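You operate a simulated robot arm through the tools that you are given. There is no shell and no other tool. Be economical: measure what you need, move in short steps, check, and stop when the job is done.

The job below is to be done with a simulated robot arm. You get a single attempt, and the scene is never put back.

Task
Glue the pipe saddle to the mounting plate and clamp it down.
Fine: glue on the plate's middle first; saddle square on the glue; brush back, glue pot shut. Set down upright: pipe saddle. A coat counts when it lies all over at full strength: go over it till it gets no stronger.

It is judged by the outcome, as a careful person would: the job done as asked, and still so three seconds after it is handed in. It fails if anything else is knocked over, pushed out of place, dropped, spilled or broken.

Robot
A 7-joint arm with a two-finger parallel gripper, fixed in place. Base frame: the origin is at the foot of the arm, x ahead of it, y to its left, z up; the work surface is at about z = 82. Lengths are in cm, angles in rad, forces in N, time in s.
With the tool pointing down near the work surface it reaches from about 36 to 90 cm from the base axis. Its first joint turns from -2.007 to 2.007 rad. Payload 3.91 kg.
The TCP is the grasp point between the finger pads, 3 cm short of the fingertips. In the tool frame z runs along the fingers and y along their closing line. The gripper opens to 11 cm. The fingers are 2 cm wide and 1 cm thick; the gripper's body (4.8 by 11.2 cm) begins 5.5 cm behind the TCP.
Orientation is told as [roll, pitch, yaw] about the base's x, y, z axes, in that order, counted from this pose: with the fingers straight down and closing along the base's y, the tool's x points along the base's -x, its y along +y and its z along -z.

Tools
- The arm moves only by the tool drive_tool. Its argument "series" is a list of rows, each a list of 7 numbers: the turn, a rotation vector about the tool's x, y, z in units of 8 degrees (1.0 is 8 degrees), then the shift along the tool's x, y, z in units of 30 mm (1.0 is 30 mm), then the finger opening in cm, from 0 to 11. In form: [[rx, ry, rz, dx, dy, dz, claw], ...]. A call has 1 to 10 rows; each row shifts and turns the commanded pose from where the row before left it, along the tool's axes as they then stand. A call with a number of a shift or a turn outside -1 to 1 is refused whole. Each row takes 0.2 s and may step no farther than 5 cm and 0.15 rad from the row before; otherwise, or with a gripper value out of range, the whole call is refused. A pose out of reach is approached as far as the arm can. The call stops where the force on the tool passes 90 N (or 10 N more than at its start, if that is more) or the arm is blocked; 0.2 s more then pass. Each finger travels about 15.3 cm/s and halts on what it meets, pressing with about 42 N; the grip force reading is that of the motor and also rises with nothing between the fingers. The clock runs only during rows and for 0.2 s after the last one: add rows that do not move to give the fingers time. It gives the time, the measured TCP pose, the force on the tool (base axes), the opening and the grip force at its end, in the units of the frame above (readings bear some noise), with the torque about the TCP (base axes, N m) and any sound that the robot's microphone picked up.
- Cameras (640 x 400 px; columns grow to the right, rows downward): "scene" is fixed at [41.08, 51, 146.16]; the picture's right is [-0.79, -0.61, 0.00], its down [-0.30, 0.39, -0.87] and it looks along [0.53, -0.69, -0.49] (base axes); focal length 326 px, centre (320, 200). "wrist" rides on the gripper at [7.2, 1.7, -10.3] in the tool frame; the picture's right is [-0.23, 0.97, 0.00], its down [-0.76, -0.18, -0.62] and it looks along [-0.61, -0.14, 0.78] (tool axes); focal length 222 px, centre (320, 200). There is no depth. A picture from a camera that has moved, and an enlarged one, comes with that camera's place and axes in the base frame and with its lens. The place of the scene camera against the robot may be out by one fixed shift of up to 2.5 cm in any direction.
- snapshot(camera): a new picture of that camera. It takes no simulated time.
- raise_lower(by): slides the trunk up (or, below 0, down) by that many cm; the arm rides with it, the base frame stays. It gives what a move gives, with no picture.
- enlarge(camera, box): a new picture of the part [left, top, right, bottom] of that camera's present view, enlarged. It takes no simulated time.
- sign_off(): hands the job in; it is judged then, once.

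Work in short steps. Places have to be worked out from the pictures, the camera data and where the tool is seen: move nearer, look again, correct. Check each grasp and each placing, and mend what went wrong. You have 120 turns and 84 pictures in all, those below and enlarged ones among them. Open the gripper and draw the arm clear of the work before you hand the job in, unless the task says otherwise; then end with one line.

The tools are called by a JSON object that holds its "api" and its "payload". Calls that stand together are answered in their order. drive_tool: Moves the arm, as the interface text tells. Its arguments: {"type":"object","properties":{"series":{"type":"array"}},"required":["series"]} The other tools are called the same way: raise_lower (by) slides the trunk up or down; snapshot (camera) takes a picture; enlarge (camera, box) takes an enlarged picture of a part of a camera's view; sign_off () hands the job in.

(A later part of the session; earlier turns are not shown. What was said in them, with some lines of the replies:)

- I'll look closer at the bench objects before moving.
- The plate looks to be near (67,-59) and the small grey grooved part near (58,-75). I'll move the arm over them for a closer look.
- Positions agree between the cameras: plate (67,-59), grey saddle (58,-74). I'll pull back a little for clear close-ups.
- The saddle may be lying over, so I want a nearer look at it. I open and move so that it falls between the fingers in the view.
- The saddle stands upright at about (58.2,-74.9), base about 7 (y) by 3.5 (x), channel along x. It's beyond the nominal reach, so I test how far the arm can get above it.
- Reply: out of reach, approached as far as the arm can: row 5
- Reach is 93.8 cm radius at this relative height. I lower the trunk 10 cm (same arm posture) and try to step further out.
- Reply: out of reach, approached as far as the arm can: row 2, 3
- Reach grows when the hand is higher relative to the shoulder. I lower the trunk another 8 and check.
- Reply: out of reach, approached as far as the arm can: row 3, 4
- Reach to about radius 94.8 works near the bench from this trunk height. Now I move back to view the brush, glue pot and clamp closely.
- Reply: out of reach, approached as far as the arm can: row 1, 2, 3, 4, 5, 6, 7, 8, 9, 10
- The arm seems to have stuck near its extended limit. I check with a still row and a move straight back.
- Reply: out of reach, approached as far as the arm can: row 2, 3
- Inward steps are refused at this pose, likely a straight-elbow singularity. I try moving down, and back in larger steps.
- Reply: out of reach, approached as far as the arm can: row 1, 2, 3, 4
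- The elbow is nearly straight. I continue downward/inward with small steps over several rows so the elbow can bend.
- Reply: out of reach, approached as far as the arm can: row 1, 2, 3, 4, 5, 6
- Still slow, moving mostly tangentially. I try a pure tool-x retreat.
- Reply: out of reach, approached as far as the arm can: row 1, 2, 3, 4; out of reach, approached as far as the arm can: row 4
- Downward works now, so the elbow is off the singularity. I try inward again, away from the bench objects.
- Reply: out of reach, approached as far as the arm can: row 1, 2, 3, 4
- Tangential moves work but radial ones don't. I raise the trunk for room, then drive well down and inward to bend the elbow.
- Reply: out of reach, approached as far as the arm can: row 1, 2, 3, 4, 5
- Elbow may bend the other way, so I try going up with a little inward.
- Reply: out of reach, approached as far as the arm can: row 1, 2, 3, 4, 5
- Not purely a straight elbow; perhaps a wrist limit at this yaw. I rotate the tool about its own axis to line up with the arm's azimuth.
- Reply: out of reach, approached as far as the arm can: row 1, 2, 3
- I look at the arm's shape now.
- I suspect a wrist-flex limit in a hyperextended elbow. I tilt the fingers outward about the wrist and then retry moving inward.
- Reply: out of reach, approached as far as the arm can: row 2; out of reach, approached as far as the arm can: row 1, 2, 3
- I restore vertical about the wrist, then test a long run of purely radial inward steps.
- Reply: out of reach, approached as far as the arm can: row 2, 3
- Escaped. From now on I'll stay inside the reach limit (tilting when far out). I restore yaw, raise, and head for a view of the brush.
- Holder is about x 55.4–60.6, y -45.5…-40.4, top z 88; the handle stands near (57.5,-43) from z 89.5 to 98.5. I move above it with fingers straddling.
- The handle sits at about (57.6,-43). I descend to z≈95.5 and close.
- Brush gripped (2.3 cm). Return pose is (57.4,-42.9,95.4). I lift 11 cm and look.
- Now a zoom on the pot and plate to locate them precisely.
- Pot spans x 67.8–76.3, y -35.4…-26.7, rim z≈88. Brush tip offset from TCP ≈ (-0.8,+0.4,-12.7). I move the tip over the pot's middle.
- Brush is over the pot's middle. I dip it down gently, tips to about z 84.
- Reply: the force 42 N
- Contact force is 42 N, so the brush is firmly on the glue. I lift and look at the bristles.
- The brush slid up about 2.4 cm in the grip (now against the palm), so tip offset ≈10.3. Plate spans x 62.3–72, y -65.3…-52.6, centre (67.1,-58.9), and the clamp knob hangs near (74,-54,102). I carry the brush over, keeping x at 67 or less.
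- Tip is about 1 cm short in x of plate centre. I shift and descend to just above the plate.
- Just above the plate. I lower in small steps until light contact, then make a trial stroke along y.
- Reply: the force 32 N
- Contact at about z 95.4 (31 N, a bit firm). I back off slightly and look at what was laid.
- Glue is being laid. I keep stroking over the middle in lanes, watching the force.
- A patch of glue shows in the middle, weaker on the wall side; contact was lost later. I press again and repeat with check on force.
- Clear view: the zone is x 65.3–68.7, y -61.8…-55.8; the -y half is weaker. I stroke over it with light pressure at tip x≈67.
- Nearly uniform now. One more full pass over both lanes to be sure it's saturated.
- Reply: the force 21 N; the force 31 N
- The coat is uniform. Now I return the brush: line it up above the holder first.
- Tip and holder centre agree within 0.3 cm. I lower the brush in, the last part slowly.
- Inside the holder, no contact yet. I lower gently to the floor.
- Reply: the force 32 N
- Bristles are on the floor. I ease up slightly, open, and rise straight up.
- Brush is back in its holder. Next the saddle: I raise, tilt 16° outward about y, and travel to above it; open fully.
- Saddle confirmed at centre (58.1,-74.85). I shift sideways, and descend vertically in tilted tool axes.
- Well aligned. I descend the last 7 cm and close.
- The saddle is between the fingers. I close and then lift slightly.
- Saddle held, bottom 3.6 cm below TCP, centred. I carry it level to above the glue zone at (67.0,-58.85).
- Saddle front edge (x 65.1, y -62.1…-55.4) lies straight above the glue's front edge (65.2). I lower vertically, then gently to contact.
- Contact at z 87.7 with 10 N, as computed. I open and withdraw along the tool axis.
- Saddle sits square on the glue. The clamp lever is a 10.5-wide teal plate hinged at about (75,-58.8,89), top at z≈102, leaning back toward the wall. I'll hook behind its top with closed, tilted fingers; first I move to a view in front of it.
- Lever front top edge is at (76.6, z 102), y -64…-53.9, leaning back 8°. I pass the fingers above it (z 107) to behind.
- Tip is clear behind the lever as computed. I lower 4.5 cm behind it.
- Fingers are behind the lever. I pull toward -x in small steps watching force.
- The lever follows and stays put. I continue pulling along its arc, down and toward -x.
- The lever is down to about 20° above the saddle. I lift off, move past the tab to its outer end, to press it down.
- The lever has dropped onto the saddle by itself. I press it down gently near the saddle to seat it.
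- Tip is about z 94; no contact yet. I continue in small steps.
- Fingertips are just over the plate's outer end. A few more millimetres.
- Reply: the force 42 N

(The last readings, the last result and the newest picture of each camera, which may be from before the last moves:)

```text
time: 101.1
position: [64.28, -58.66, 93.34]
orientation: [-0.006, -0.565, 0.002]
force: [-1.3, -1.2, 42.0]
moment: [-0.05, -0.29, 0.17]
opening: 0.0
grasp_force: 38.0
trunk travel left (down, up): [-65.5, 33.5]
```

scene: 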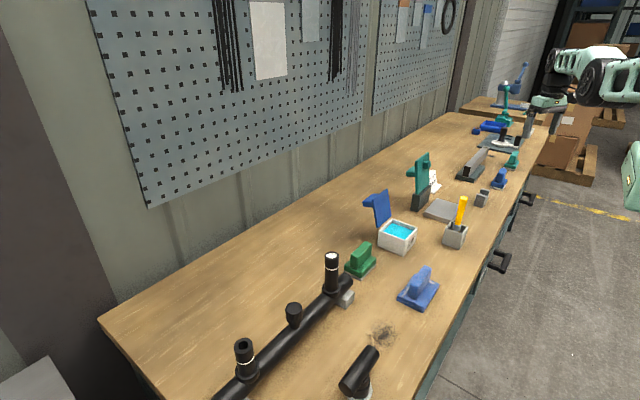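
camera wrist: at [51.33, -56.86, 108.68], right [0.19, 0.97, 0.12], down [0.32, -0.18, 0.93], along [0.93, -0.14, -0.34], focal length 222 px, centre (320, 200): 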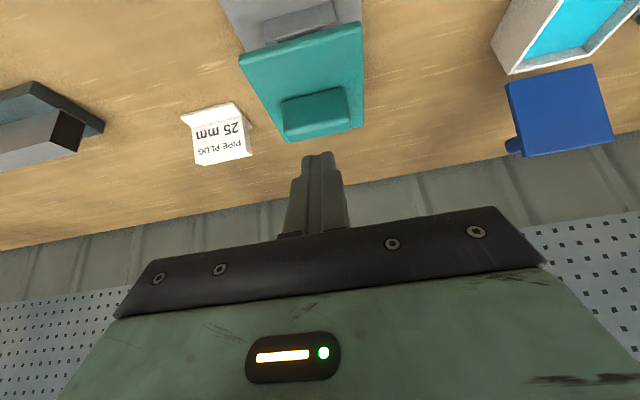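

Clamp is seated and solid (42 N). I lift away and travel to in front of the glue pot lid.

{"api": "drive_tool", "payload": {"series": [[0, 0, 0, -0.495, 0, -0.79, 0], [0, 0, 0, -0.495, 0, -0.79, 0], [0, 0, 0, -0.495, 0, -0.79, 0], [0, 0, 0, -0.495, 0, -0.79, 0], [0, 0, 0, -0.4, 0.6, -0.64, 0], [0, 0, 0, 0, 1, 0, 0], [0, 0, 0, 0, 1, 0, 0], [0, 0, 0, 0, 1, 0, 0], [0, 0, 0, 0, 1, 0, 0], [0, 0, 0, 0, 1, 0, 0]]}}

{"api": "drive_tool", "payload": {"series": [[0, 0, 0, 0, 1, 0, 0], [0, 0, 0, 0, 1, 0, 0], [0, 0, 0, 0, 0.9, 0, 0], [0, 0, 0, 0, 0, 0, 0]]}}

{"api": "snapshot", "payload": {"camera": "wrist"}}

{"api": "enlarge", "payload": {"camera": "scene", "box": [340, 150, 480, 260]}}

```text
time: 103.3
position: [64.25, -41.49, 106.07]
orientation: [0.002, -0.558, 0.001]
force: [0.5, -0.7, 0.9]
moment: [0.01, -0.02, 0.04]
opening: 0.0
grasp_force: 37.7
trunk travel left (down, up): [-65.5, 33.5]
```

```text
time: 104.3
position: [64.2, -33.02, 106.34]
orientation: [0.0, -0.557, 0.0]
force: [-0.7, 0.2, -0.2]
moment: [0.01, 0.02, 0.02]
opening: 0.01
grasp_force: 37.7
trunk travel left (down, up): [-65.5, 33.5]
```

```text
16 pictures are left
camera wrist: at [52.47, -31.42, 111.15], right [0.19, 0.97, 0.12], down [0.32, -0.18, 0.93], along [0.93, -0.14, -0.34], focal length 222 px, centre (320, 200)
```

wrist: 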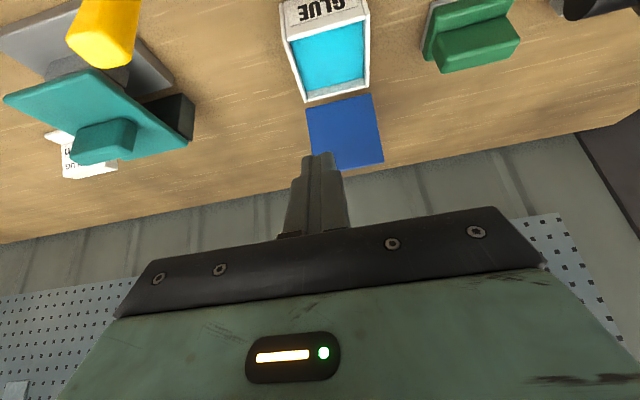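

```text
3.64 times, centred on (410, 205) of scene
camera zoom: at [41.08, 51.0, 146.16], right [-0.79, -0.61, 0.0], down [-0.3, 0.39, -0.87], along [0.53, -0.69, -0.49], focal length 1186 px, centre (-7, 182)
```

zoom: 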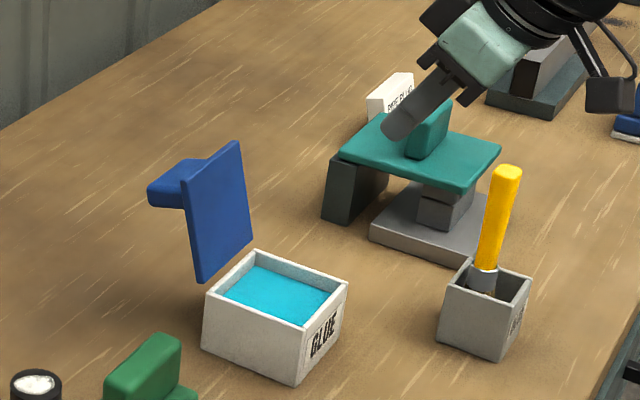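

Lid top front is at (78.3, z 98), y centre -31, with its tab behind. I pass over and then down behind the tab.

{"api": "drive_tool", "payload": {"series": [[0, 0, 0, -0.721, 0.083, 0.45, 0], [0, 0, 0, -0.721, 0.083, 0.45, 0], [0, 0, 0, -0.721, 0.083, 0.45, 0], [0, 0, 0, -0.721, 0.083, 0.45, 0], [0, 0, 0, -0.721, 0.083, 0.45, 0], [0, 0, 0, -0.721, 0.083, 0.45, 0], [0, 0, 0, -0.721, 0.083, 0.45, 0], [0, 0, 0, -0.721, 0.083, 0.45, 0], [0, 0, 0, 0, 0, 0, 0]]}}

{"api": "enlarge", "payload": {"camera": "scene", "box": [340, 140, 440, 250]}}

```text
time: 106.3
position: [84.7, -31.25, 106.09]
orientation: [0.002, -0.557, 0.0]
force: [-0.1, 1.5, 0.1]
moment: [0.0, -0.03, 0.0]
opening: 0.0
grasp_force: 37.7
trunk travel left (down, up): [-65.5, 33.5]
```

```text
3.64 times, centred on (390, 195) of scene
camera zoom: at [41.08, 51.0, 146.16], right [-0.79, -0.61, 0.0], down [-0.3, 0.39, -0.87], along [0.53, -0.69, -0.49], focal length 1186 px, centre (66, 218)
```

zoom: 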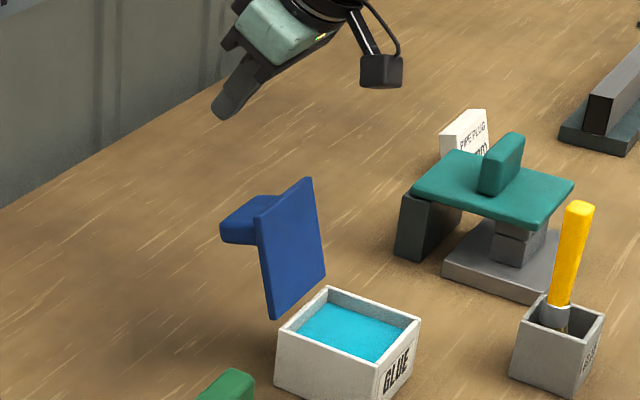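

Geometry agrees: the tip will come down about 2 cm behind the tab. I lower it.

{"api": "drive_tool", "payload": {"series": [[0, 0, 0, 0.384, 0, 0.615, 0], [0, 0, 0, 0.384, 0, 0.615, 0], [0, 0, 0, 0.384, 0, 0.615, 0], [0, 0, 0, 0.384, 0, 0.615, 0], [0, 0, 0, 0, 0, 0, 0]]}}

{"api": "enlarge", "payload": {"camera": "scene", "box": [340, 140, 440, 250]}}

```text
time: 107.5
position: [84.57, -31.03, 97.56]
orientation: [0.002, -0.558, 0.0]
force: [0.4, -0.4, 0.2]
moment: [-0.02, -0.02, -0.02]
opening: 0.0
grasp_force: 37.5
trunk travel left (down, up): [-65.5, 33.5]
```

```text
3.64 times, centred on (390, 195) of scene
camera zoom: at [41.08, 51.0, 146.16], right [-0.79, -0.61, 0.0], down [-0.3, 0.39, -0.87], along [0.53, -0.69, -0.49], focal length 1186 px, centre (66, 218)
```

zoom: 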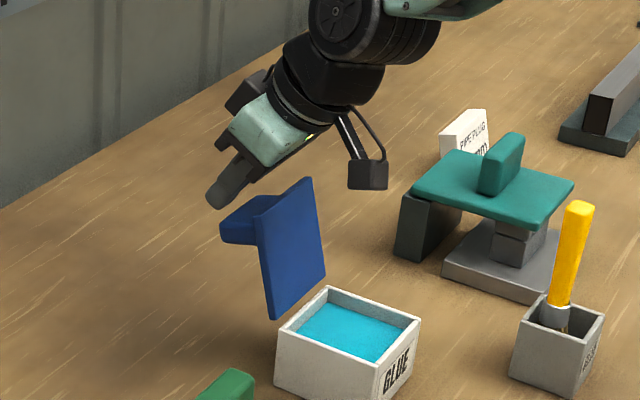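

Fingers are behind the tab. I pull toward -x.

{"api": "drive_tool", "payload": {"series": [[0, 0, 0, 0.424, 0, -0.265, 0], [0, 0, 0, 0.424, 0, -0.265, 0], [0, 0, 0, 0.424, 0, -0.265, 0], [0, 0, 0, 0.424, 0, -0.265, 0], [0, 0, 0, 0, 0, 0, 0]]}}

{"api": "enlarge", "payload": {"camera": "scene", "box": [340, 140, 440, 250]}}

```text
time: 108.7
position: [78.65, -31.19, 97.65]
orientation: [0.0, -0.557, -0.002]
force: [0.2, 0.0, 0.6]
moment: [-0.02, 0.02, 0.02]
opening: 0.0
grasp_force: 37.4
trunk travel left (down, up): [-65.5, 33.5]
```

```text
3.64 times, centred on (390, 195) of scene
camera zoom: at [41.08, 51.0, 146.16], right [-0.79, -0.61, 0.0], down [-0.3, 0.39, -0.87], along [0.53, -0.69, -0.49], focal length 1186 px, centre (66, 218)
```

zoom: 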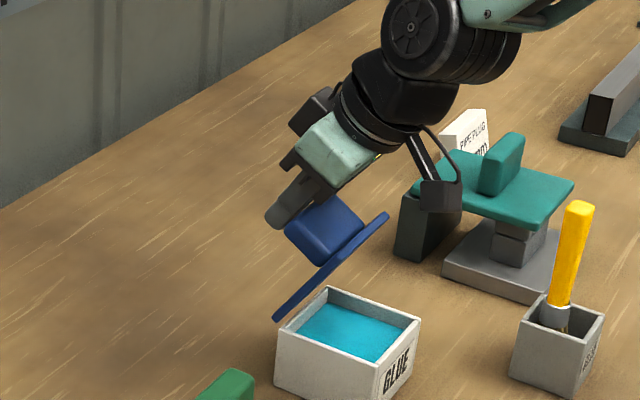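

The lid is swinging over. I pull 4 cm more.

{"api": "drive_tool", "payload": {"series": [[0, 0, 0, 0.424, 0, -0.265, 0], [0, 0, 0, 0.424, 0, -0.265, 0], [0, 0, 0, 0.283, 0, -0.177, 0], [0, 0, 0, 0, 0, 0, 0]]}}

{"api": "enlarge", "payload": {"camera": "scene", "box": [340, 140, 440, 250]}}

```text
time: 109.7
position: [74.5, -30.81, 97.59]
orientation: [0.003, -0.559, 0.0]
force: [0.1, -0.2, -0.1]
moment: [0.02, -0.01, 0.0]
opening: 0.0
grasp_force: 37.2
trunk travel left (down, up): [-65.5, 33.5]
```

```text
3.64 times, centred on (390, 195) of scene
camera zoom: at [41.08, 51.0, 146.16], right [-0.79, -0.61, 0.0], down [-0.3, 0.39, -0.87], along [0.53, -0.69, -0.49], focal length 1186 px, centre (66, 218)
```

zoom: 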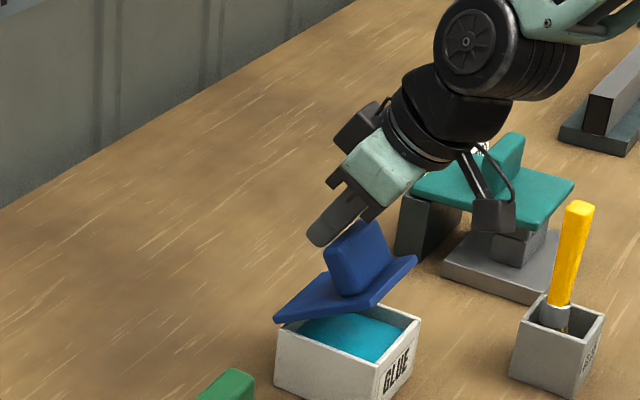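

Almost shut. I pull a little further with a slight descent, then lift off.

{"api": "drive_tool", "payload": {"series": [[0, 0, 0, 0.34, 0, -0.1, 0], [0, 0, 0, 0.34, 0, -0.1, 0], [0, 0, 0, 0.34, 0, -0.1, 0], [0, 0, 0, 0, 0, 0, 0], [0, 0, 0, -0.3, 0, -0.5, 0], [0, 0, 0, -0.5, 0, -0.8, 0], [0, 0, 0, 0, 0, -0.9, 0], [0, 0, 0, 0, 0, -0.9, 0]]}}

{"api": "enlarge", "payload": {"camera": "scene", "box": [340, 140, 440, 250]}}

```text
time: 111.5
position: [68.58, -31.19, 106.07]
orientation: [0.001, -0.557, 0.0]
force: [1.1, 0.2, -0.6]
moment: [0.02, -0.03, 0.0]
opening: 0.0
grasp_force: 38.0
trunk travel left (down, up): [-65.5, 33.5]
```

```text
3.64 times, centred on (390, 195) of scene
camera zoom: at [41.08, 51.0, 146.16], right [-0.79, -0.61, 0.0], down [-0.3, 0.39, -0.87], along [0.53, -0.69, -0.49], focal length 1186 px, centre (66, 218)
```

zoom: 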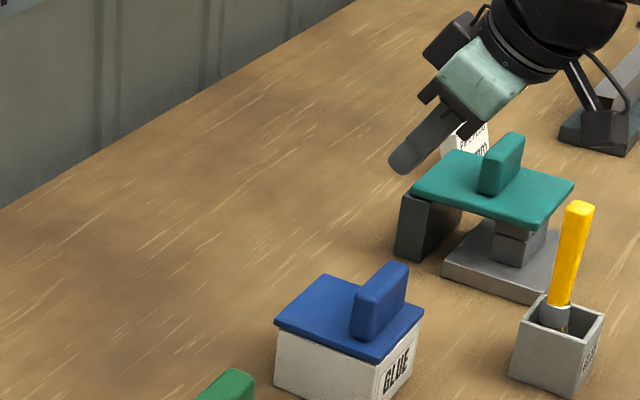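

The pot is shut. I open the gripper, draw back clear and take a final look.

{"api": "drive_tool", "payload": {"series": [[0, 0, 0, 0, 0, -0.9, 3], [0, 0, 0, 0.6, 0, -0.8, 6], [0, 0, 0, 0.8, 0, -0.6, 10], [0, 0, 0, 0.8, 0, -0.6, 11], [0, 0, 0, 0.8, 0, -0.6, 11], [0, 0, 0, 0.8, 0, -0.6, 11], [0, 0, 0, 0, 0, 0, 11]]}}

{"api": "snapshot", "payload": {"camera": "scene"}}

{"api": "enlarge", "payload": {"camera": "scene", "box": [400, 160, 480, 250]}}

{"api": "snapshot", "payload": {"camera": "wrist"}}

```text
time: 113.1
position: [52.2, -31.41, 110.43]
orientation: [0.002, -0.559, 0.001]
force: [-0.3, 0.3, 0.2]
moment: [0.01, -0.02, -0.03]
opening: 11.01
grasp_force: 0.0
trunk travel left (down, up): [-65.5, 33.5]
```

```text
9 pictures are left
```

scene: 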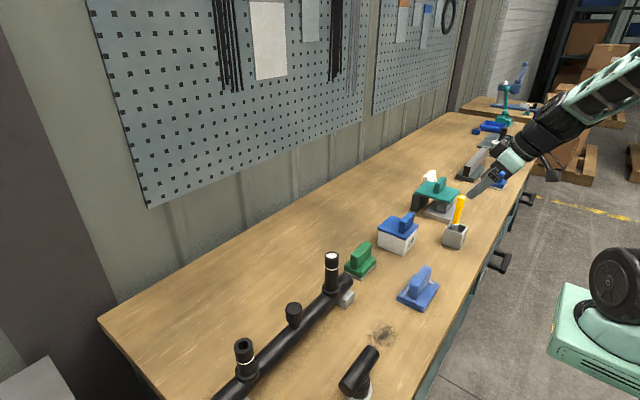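

```text
4.44 times, centred on (440, 205) of scene
camera zoom: at [41.08, 51.0, 146.16], right [-0.79, -0.61, 0.0], down [-0.3, 0.39, -0.87], along [0.53, -0.69, -0.49], focal length 1449 px, centre (-213, 178)
```

zoom: 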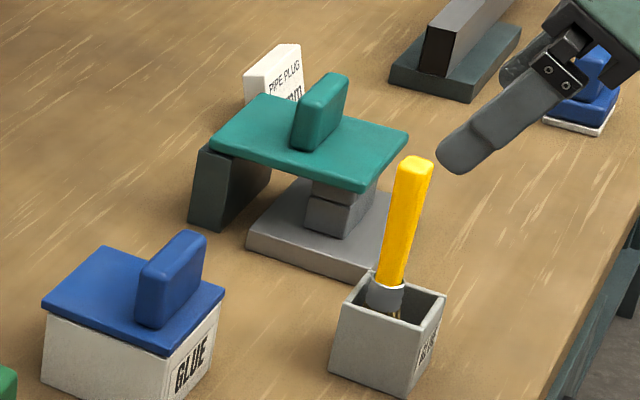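

```text
7 pictures are left
camera wrist: at [40.5, -29.65, 115.19], right [0.19, 0.97, 0.12], down [0.32, -0.18, 0.93], along [0.93, -0.14, -0.34], focal length 222 px, centre (320, 200)
```

wrist: 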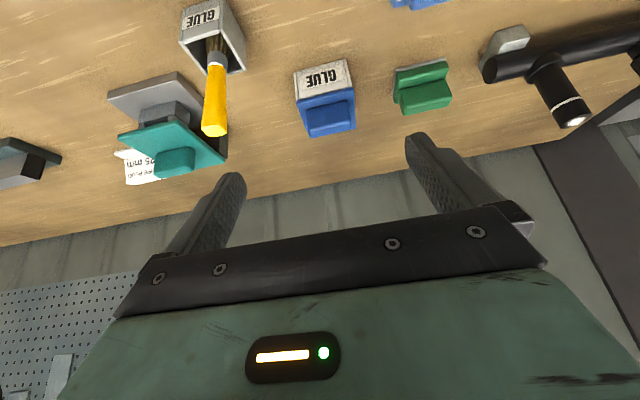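

Everything looks in place: the saddle is square on the glued plate under the closed clamp, the brush is in its holder, the pot is shut, and nothing else has moved. I hand it in.

{"api": "sign_off", "payload": {}}

```text
The job is handed in.
```

I coated the plate's middle with glue, set the saddle upright and square on it, and closed the clamp over it; the brush is back in its holder, the glue pot is shut, and the arm is clear with the gripper open.
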